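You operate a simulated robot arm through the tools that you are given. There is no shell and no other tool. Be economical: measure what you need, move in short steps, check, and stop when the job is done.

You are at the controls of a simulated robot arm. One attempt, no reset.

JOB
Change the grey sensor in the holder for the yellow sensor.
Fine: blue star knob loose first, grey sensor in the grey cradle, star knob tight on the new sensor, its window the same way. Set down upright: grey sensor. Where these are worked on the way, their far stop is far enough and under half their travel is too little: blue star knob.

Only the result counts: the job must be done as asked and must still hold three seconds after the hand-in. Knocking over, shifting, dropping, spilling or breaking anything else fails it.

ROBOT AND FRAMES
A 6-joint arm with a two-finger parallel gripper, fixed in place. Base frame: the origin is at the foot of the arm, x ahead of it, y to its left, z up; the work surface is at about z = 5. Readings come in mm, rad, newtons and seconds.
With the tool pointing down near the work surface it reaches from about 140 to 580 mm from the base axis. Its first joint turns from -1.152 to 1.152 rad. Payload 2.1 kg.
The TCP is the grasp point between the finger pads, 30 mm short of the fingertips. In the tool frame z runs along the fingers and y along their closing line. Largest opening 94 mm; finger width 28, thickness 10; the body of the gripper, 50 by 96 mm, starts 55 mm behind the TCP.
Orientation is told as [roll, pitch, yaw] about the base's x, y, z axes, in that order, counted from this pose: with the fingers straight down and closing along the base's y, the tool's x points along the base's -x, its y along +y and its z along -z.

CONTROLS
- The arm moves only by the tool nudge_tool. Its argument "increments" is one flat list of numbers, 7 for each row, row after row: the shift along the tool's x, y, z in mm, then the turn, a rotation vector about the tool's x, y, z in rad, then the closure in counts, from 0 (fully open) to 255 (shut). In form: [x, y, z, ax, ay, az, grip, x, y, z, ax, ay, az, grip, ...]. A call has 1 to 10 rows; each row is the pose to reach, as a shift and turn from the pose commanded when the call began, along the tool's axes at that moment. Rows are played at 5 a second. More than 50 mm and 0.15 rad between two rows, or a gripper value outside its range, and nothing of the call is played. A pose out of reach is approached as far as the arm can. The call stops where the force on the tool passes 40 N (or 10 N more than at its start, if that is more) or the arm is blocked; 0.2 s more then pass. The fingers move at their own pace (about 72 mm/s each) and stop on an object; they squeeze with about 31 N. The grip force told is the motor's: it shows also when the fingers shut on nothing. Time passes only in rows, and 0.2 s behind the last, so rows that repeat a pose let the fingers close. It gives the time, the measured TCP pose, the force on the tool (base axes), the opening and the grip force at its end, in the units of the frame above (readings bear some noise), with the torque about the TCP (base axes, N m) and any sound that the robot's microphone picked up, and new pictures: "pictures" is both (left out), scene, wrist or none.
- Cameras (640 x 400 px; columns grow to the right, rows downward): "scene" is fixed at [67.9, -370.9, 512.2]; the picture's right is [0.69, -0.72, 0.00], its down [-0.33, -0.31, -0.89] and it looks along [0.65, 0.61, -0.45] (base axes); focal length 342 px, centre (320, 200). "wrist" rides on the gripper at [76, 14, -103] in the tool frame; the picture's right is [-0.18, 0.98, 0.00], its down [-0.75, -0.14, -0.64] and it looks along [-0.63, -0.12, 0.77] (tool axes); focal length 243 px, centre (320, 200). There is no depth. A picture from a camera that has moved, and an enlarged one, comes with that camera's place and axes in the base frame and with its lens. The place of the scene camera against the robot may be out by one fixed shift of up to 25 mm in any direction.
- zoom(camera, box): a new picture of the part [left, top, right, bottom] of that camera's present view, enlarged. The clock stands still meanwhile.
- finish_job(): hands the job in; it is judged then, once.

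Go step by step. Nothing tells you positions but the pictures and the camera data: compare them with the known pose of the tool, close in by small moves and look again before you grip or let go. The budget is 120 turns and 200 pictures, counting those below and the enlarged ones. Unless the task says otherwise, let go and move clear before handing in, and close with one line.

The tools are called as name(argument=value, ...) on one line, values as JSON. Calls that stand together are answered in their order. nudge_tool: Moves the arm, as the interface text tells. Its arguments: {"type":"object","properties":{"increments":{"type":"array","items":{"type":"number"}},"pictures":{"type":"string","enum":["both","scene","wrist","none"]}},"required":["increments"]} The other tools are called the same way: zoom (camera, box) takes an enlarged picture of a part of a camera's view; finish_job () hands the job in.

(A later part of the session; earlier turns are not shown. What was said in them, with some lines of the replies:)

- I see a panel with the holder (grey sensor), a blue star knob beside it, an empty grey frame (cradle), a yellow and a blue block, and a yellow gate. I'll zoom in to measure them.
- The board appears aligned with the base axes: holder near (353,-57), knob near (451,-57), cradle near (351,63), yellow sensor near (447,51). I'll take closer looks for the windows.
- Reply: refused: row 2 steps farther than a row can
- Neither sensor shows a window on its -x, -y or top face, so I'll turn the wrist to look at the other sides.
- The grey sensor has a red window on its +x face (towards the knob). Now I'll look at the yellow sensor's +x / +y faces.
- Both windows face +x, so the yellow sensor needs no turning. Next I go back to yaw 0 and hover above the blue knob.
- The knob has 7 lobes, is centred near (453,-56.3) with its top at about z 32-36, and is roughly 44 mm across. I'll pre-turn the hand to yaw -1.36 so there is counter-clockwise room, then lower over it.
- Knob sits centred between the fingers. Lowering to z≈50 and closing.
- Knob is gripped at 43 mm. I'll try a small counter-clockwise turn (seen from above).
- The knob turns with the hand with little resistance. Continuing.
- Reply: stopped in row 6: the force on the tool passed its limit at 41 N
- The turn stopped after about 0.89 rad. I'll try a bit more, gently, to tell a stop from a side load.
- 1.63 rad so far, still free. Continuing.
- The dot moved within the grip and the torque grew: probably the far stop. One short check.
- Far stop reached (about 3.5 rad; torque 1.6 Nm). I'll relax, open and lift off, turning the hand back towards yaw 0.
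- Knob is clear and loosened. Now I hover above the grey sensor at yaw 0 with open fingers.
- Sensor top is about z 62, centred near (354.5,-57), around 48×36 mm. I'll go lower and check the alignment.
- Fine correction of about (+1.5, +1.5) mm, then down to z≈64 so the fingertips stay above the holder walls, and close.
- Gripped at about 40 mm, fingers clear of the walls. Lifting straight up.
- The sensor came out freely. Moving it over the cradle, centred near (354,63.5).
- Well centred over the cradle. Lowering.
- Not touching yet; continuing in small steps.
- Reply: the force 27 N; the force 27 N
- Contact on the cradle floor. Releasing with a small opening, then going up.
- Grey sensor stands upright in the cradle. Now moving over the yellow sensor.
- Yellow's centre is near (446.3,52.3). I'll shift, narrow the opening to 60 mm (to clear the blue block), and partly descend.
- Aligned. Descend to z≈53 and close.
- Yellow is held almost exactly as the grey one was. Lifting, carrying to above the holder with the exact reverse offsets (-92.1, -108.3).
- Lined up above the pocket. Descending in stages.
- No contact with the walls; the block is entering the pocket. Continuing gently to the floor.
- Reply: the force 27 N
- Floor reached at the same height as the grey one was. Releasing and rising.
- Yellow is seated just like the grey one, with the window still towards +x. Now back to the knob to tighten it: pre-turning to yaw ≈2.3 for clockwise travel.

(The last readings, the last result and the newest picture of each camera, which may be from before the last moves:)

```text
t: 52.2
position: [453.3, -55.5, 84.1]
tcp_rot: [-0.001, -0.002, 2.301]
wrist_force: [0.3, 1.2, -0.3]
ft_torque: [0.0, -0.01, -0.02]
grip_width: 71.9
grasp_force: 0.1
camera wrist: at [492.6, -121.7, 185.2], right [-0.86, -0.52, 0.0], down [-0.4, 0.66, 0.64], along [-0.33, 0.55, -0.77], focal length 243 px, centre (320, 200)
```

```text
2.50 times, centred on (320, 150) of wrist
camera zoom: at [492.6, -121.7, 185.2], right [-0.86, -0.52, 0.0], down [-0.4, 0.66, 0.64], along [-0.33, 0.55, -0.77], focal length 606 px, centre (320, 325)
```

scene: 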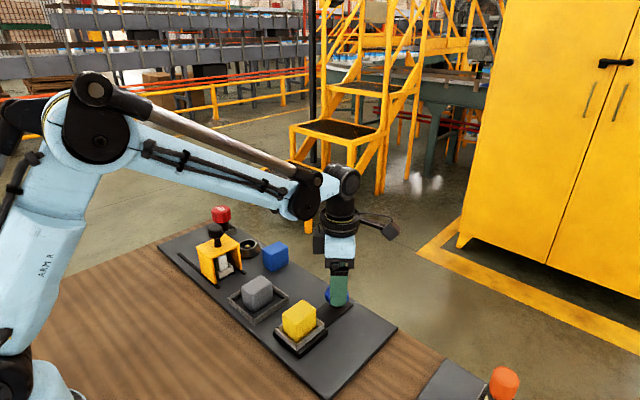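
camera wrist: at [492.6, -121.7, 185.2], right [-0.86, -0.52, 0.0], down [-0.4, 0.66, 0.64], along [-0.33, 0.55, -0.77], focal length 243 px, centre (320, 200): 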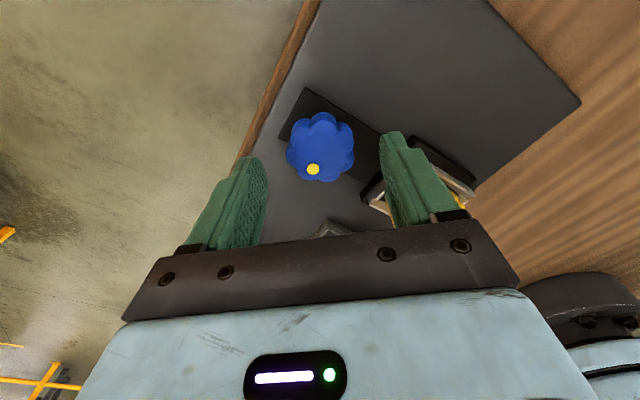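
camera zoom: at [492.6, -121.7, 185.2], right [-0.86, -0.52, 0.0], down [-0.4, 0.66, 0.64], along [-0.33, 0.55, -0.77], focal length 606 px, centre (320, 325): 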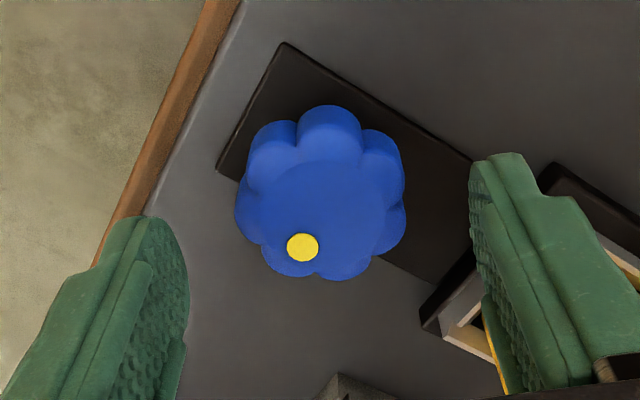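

Knob is centred; nudging yaw +0.1 to match the lobes, narrowing to 60 mm, lowering to z≈51 and gripping.

nudge_tool(increments=[0, 0, 0, 0, 0, -0.1, 92, 0, 0, 15, 0, 0, -0.1, 92, 0, 0, 33, 0, 0, -0.1, 92, 0, 0, 33, 0, 0, -0.1, 255, 0, 0, 33, 0, 0, -0.1, 255, 0, 0, 33, 0, 0, -0.1, 255], pictures="both")

zoom(camera="wrist", box=[250, 100, 390, 230])

```text
t: 53.6
position: [451.8, -55.6, 51.3]
tcp_rot: [0.001, -0.003, 2.4]
wrist_force: [-5.9, 0.4, 0.7]
ft_torque: [-0.11, 0.13, 0.0]
grip_width: 42.9
grasp_force: 45.3
camera wrist: at [498.0, -117.0, 152.5], right [-0.8, -0.6, 0.0], down [-0.46, 0.61, 0.64], along [-0.39, 0.52, -0.77], focal length 243 px, centre (320, 200)
```

scene: 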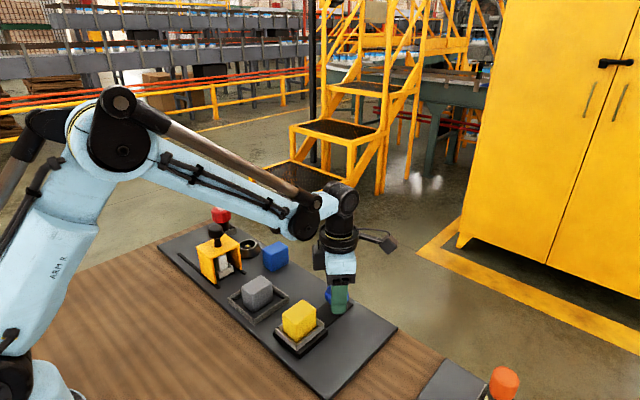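
wrist: 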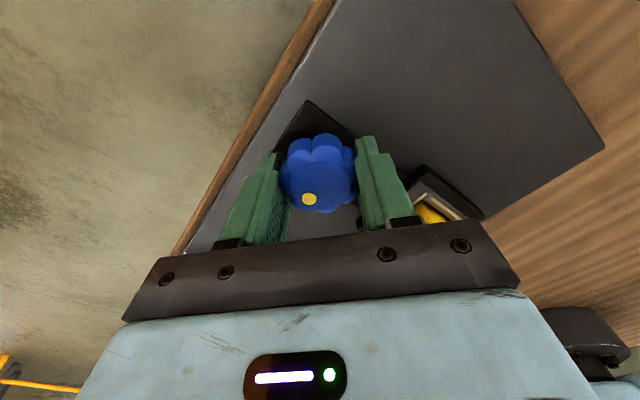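

```text
3.08 times, centred on (320, 165) of wrist
camera zoom: at [498.0, -117.0, 152.5], right [-0.8, -0.6, 0.0], down [-0.46, 0.61, 0.64], along [-0.39, 0.52, -0.77], focal length 746 px, centre (320, 308)
```

zoom: 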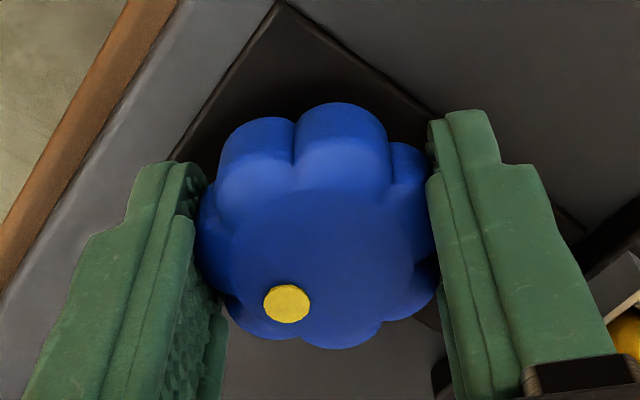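

Gripped. Turning clockwise while sinking about 2 mm per rad.

nudge_tool(increments=[0, 0, 0.2, 0, 0, 0.1, 255, 0, 0, 0.4, 0, 0, 0.2, 255, 0, 0, 0.6, 0, 0, 0.3, 255, 0, 0, 0.8, 0, 0, 0.4, 255, 0, 0, 1.0, 0, 0, 0.5, 255, 0, 0, 1.2, 0, 0, 0.6, 255, 0, 0, 1.4, 0, 0, 0.7, 255, 0, 0, 1.6, 0, 0, 0.8, 255], pictures="wrist")

```text
t: 55.4
position: [451.8, -55.1, 49.7]
tcp_rot: [0.005, -0.001, 1.595]
wrist_force: [-17.4, -2.2, -3.9]
ft_torque: [0.68, 0.27, 0.03]
grip_width: 42.6
grasp_force: 45.1
camera wrist: at [439.4, -131.4, 150.8], right [-0.99, 0.16, 0.0], down [0.13, 0.76, 0.64], along [0.1, 0.63, -0.77], focal length 243 px, centre (320, 200)
```

wrist: 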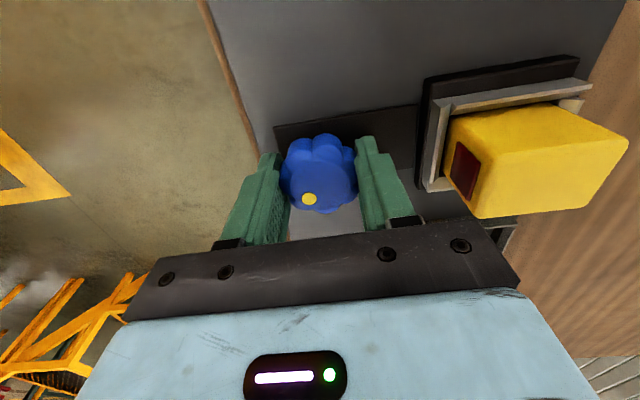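

Small side load in x; I'll shift about 0.8 mm to ease it and keep turning.

nudge_tool(increments=[0, 0.8, 0.2, 0, 0, 0.1, 255, 0, 0.8, 0.4, 0, 0, 0.2, 255, 0, 0.8, 0.6, 0, 0, 0.3, 255, 0, 0.8, 0.8, 0, 0, 0.4, 255, 0, 0.8, 1.0, 0, 0, 0.5, 255, 0, 0.8, 1.2, 0, 0, 0.6, 255, 0, 0.8, 1.4, 0, 0, 0.7, 255], pictures="wrist")

```text
t: 57.0
position: [451.7, -54.6, 47.6]
tcp_rot: [0.0, 0.0, 0.895]
wrist_force: [-9.0, 2.8, -17.2]
ft_torque: [-0.2, -0.12, 0.09]
grip_width: 42.7
grasp_force: 45.3
camera wrist: at [392.8, -105.5, 149.5], right [-0.65, 0.76, 0.0], down [0.58, 0.5, 0.64], along [0.49, 0.42, -0.77], focal length 243 px, centre (320, 200)
```

wrist: 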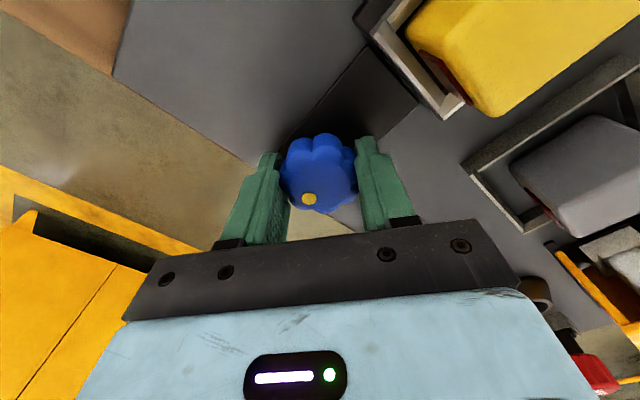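

nudge_tool(increments=[0, 0, 0.8, 0, 0, 0.05, 255, 0, 0, 1.4, 0, 0, 0.15, 255, 0, 0, 1.7, 0, 0, 0.25, 255, 0, 0, 2.0, 0, 0, 0.35, 255, 0, 0, 2.3, 0, 0, 0.45, 255, 0, 0, 2.5, 0, 0, 0.55, 255, 0, 0, 2.8, 0, 0, 0.65, 255], pictures="wrist")

```text
t: 58.6
position: [452.0, -55.9, 46.0]
tcp_rot: [0.003, 0.002, 0.246]
wrist_force: [-12.0, 6.2, 5.8]
ft_torque: [0.33, 0.14, 0.09]
grip_width: 42.8
grasp_force: 44.9
camera wrist: at [374.2, -59.5, 147.1], right [-0.06, 1.0, 0.0], down [0.77, 0.05, 0.64], along [0.64, 0.04, -0.77], focal length 243 px, centre (320, 200)
```

wrist: 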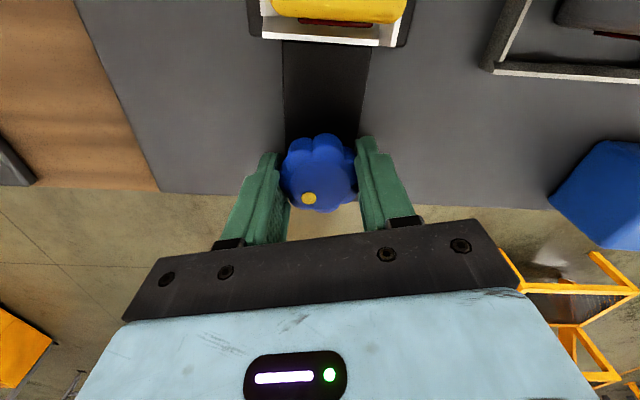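

nudge_tool(increments=[0.6, 0, 0, 0, 0, 0.1, 255, 0.6, 0, 0, 0, 0, 0.2, 255, 0.6, 0, 0, 0, 0, 0.3, 255, 0.6, 0, 0, 0, 0, 0.4, 255, 0.6, 0, 0, 0, 0, 0.5, 255, 0.6, 0, 0, 0, 0, 0.6, 255], pictures="wrist")

```text
t: 60.0
position: [452.6, -55.2, 45.2]
tcp_rot: [0.002, 0.002, -0.353]
wrist_force: [2.2, 9.8, -21.8]
ft_torque: [-0.01, -0.9, 0.19]
grip_width: 42.5
grasp_force: 45.1
camera wrist: at [384.9, -15.2, 146.5], right [0.51, 0.86, 0.0], down [0.66, -0.4, 0.64], along [0.55, -0.33, -0.77], focal length 243 px, centre (320, 200)
```

wrist: 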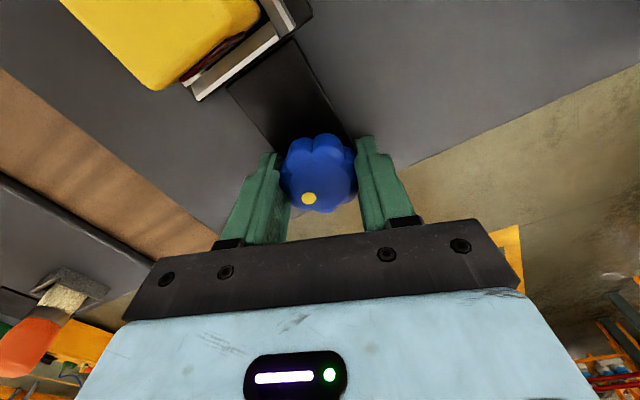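

nudge_tool(increments=[0, 0, 0.8, 0, 0, 0, 255, 0, 0, 1.2, 0, 0, 0.08, 255, 0, 0, 1.4, 0, 0, 0.16, 255, 0, 0, 1.6, 0, 0, 0.24, 255], pictures="wrist")

```text
t: 61.0
position: [451.8, -54.5, 43.2]
tcp_rot: [0.002, 0.003, -0.593]
wrist_force: [13.7, 11.9, -0.4]
ft_torque: [0.17, 0.31, 0.13]
grip_width: 42.8
grasp_force: 45.3
camera wrist: at [396.2, -0.5, 145.3], right [0.7, 0.71, 0.0], down [0.55, -0.54, 0.64], along [0.46, -0.45, -0.77], focal length 243 px, centre (320, 200)
```

wrist: 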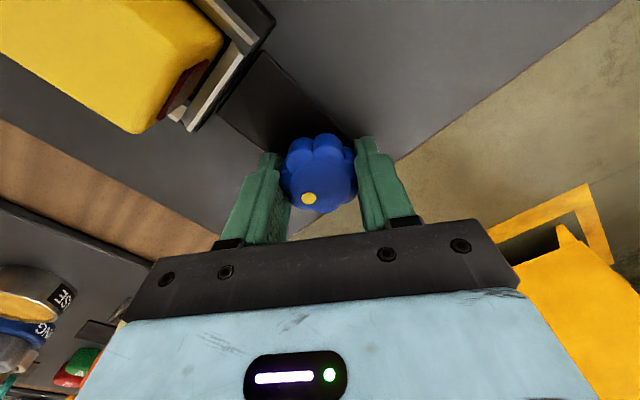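

nudge_tool(increments=[0, 0.6, 0.2, 0, 0, 0.08, 255, 0, 0.6, 0.4, 0, 0, 0.16, 255, 0, 0.6, 0.6, 0, 0, 0.24, 255, 0, 0.6, 0.8, 0, 0, 0.32, 255], pictures="wrist")

```text
t: 62.0
position: [451.6, -55.4, 42.9]
tcp_rot: [0.0, 0.004, -0.911]
wrist_force: [2.4, 12.1, 7.5]
ft_torque: [0.37, -0.19, 0.89]
grip_width: 44.0
grasp_force: 44.6
camera wrist: at [415.7, 14.9, 144.5], right [0.89, 0.46, 0.0], down [0.35, -0.68, 0.64], along [0.29, -0.57, -0.77], focal length 243 px, centre (320, 200)
```

wrist: 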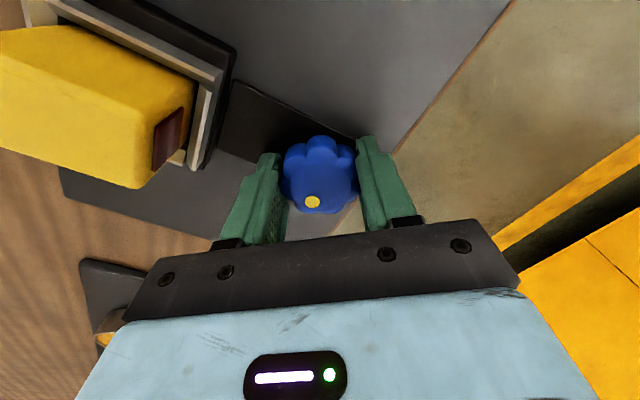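

Torque rises and the knob starts slipping in the hand: the tight end. One more firm turn to seat it.

nudge_tool(increments=[0, 0, -0.3, 0, 0, 0.07, 255, 0, 0, -0.3, 0, 0, 0.14, 255, 0, 0, -0.3, 0, 0, 0.2, 255, 0, 0, -0.3, 0, 0, 0.2, 255], pictures="wrist")

zoom(camera="wrist", box=[250, 100, 390, 230])

```text
t: 63.0
position: [451.6, -55.5, 42.8]
tcp_rot: [0.001, 0.001, -1.116]
wrist_force: [8.8, 4.6, -2.4]
ft_torque: [0.32, -0.17, 0.43]
grip_width: 43.6
grasp_force: 45.2
camera wrist: at [430.6, 19.7, 144.6], right [0.96, 0.27, 0.0], down [0.21, -0.74, 0.64], along [0.17, -0.62, -0.77], focal length 243 px, centre (320, 200)
```

wrist: 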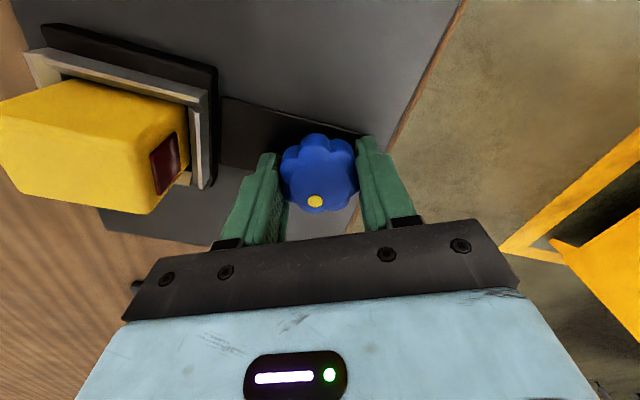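

```text
3.08 times, centred on (320, 165) of wrist
camera zoom: at [430.6, 19.7, 144.6], right [0.96, 0.27, 0.0], down [0.21, -0.74, 0.64], along [0.17, -0.62, -0.77], focal length 746 px, centre (320, 308)
```

zoom: 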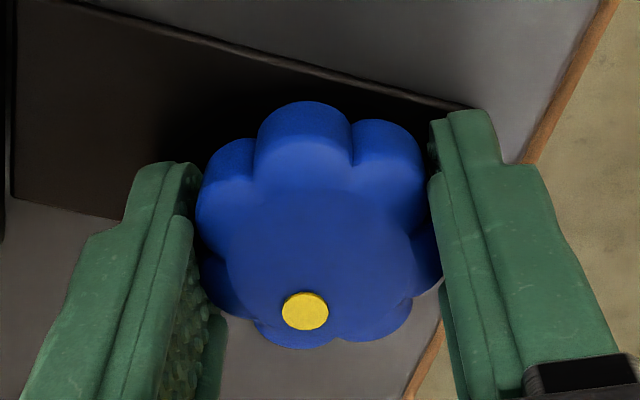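

The dot is back at its original tight angle. A final short press to confirm it is against the stop.

nudge_tool(increments=[0, 0, 0, 0, 0, 0.06, 255, 0, 0, 0, 0, 0, 0.12, 255], pictures="wrist")

zoom(camera="wrist", box=[250, 100, 390, 230])

```text
t: 63.6
position: [451.8, -54.9, 42.3]
tcp_rot: [-0.001, 0.002, -1.233]
wrist_force: [7.9, 2.8, 0.1]
ft_torque: [0.04, -0.02, 0.2]
grip_width: 42.3
grasp_force: 45.4
camera wrist: at [439.7, 21.9, 144.5], right [0.99, 0.15, 0.0], down [0.12, -0.76, 0.64], along [0.1, -0.63, -0.77], focal length 243 px, centre (320, 200)
```

wrist: 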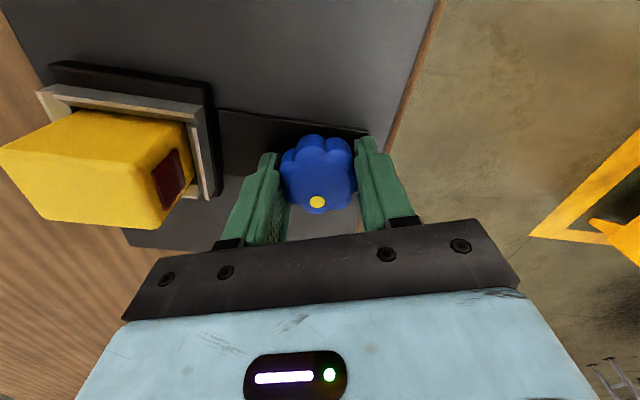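

```text
3.08 times, centred on (320, 165) of wrist
camera zoom: at [439.7, 21.9, 144.5], right [0.99, 0.15, 0.0], down [0.12, -0.76, 0.64], along [0.1, -0.63, -0.77], focal length 746 px, centre (320, 308)
```

zoom: 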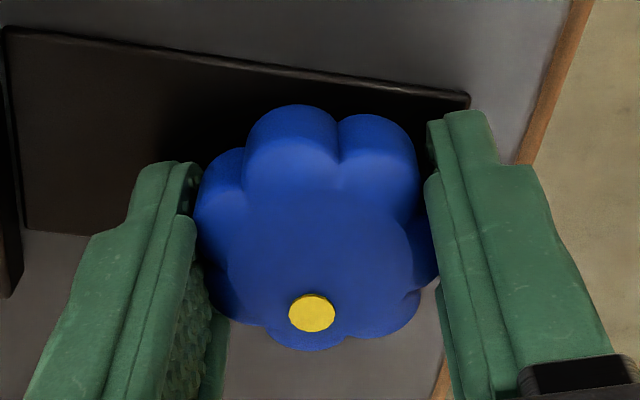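

nudge_tool(increments=[0, 0, 0, 0, 0, 0.08, 255, 0, 0, 0, 0, 0, 0.16, 255, 0, 0, 0, 0, 0, 0.24, 255], pictures="wrist")

zoom(camera="wrist", box=[250, 100, 390, 230])

```text
t: 64.4
position: [451.3, -54.9, 43.6]
tcp_rot: [-0.001, 0.004, -1.472]
wrist_force: [7.8, 5.1, -1.6]
ft_torque: [0.25, -0.3, 0.96]
grip_width: 43.6
grasp_force: 44.9
camera wrist: at [458.0, 23.1, 144.7], right [1.0, -0.09, 0.0], down [-0.07, -0.77, 0.64], along [-0.06, -0.64, -0.77], focal length 243 px, centre (320, 200)
```

wrist: 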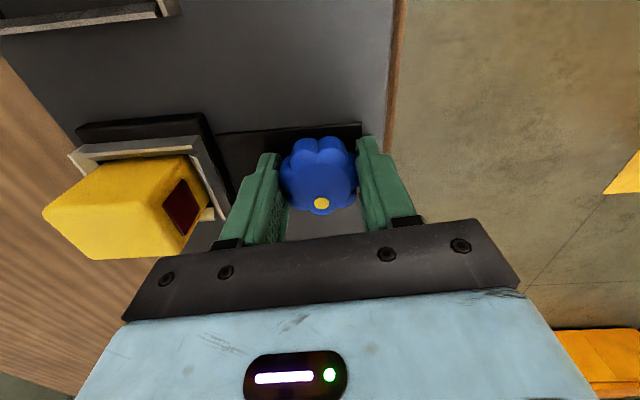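

```text
3.08 times, centred on (320, 165) of wrist
camera zoom: at [458.0, 23.1, 144.7], right [1.0, -0.09, 0.0], down [-0.07, -0.77, 0.64], along [-0.06, -0.64, -0.77], focal length 746 px, centre (320, 308)
```

zoom: 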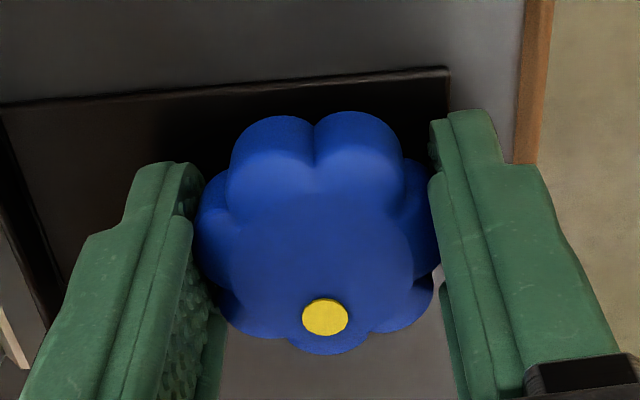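

It's hard against the tight stop (dot at its original angle, ~1 Nm). Letting go and rising straight up.

nudge_tool(increments=[0, 0, 0, 0, 0, 0, 92, 0, 0, 0, 0, 0, 0, 92, 0, 0, -25, 0, 0, 0, 92, 0, 0, -65, 0, 0, 0, 92, 0, 0, -110, 0, 0, 0, 92, 0, 0, -120, 0, 0, 0, 92], pictures="both")

zoom(camera="wrist", box=[180, 0, 400, 170])

zoom(camera="scene", box=[190, 220, 370, 360])

```text
t: 65.8
position: [451.2, -54.9, 163.6]
tcp_rot: [0.0, 0.003, -1.473]
wrist_force: [0.9, 0.2, 0.0]
ft_torque: [-0.02, 0.0, 0.04]
grip_width: 60.2
grasp_force: 0.0
camera wrist: at [458.1, 21.7, 264.7], right [1.0, -0.09, 0.0], down [-0.07, -0.76, 0.64], along [-0.06, -0.64, -0.77], focal length 243 px, centre (320, 200)
```

scene: 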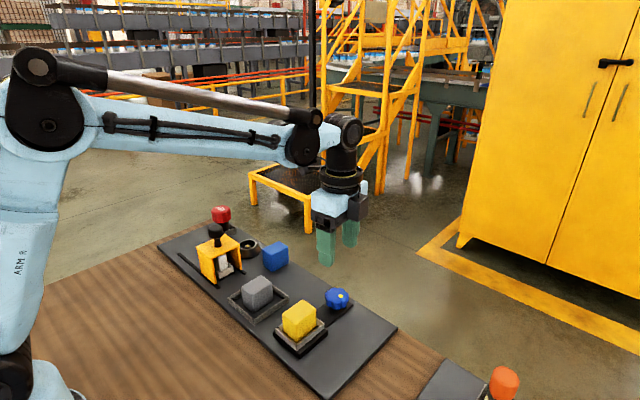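
wrist: 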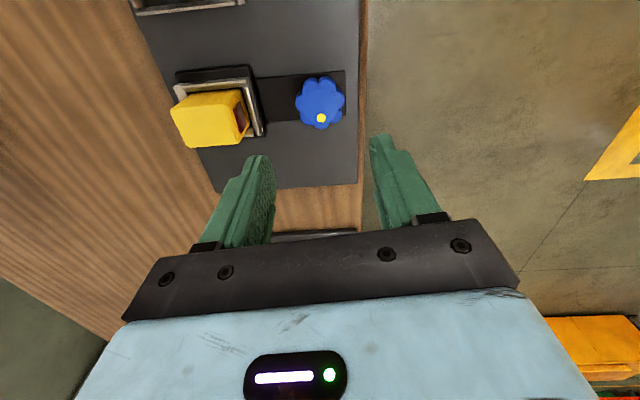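

```text
2.35 times, centred on (290, 85) of wrist
camera zoom: at [458.1, 21.7, 264.7], right [1.0, -0.09, 0.0], down [-0.07, -0.76, 0.64], along [-0.06, -0.64, -0.77], focal length 571 px, centre (391, 471)
```

zoom: 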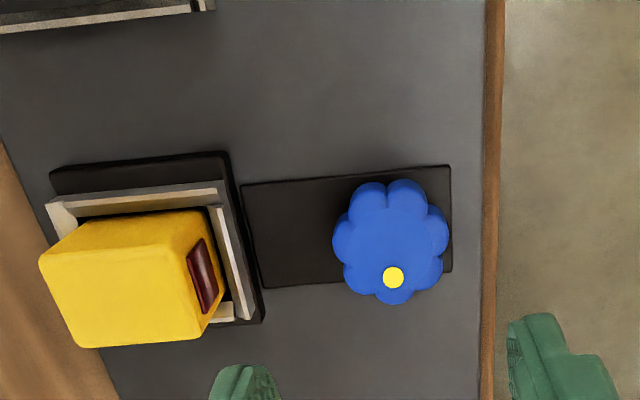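

```text
2.86 times, centred on (280, 290) of scene
camera zoom: at [67.9, -370.9, 512.2], right [0.69, -0.72, 0.0], down [-0.33, -0.31, -0.89], along [0.65, 0.61, -0.45], focal length 977 px, centre (434, -57)
```

zoom: 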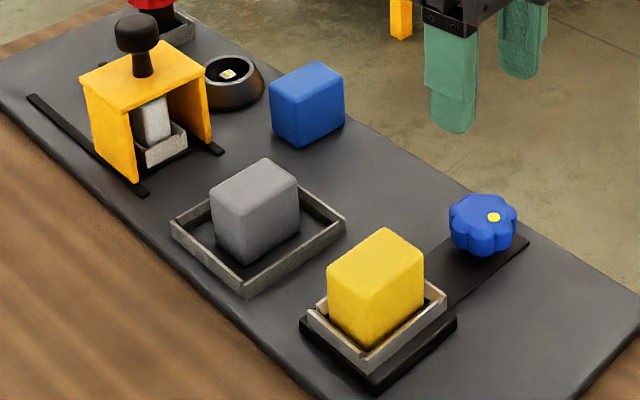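

Everything checks out: the yellow sensor is in the holder with its window towards +x, the knob is back at its tight mark, and the grey sensor stands upright in the cradle. The arm is clear, so I'm handing in.

finish_job()

```text
The job is handed in.
```

The yellow sensor has replaced the grey one in the holder, with its window facing the same way and the star knob tight. The grey sensor stands upright in the grey cradle.
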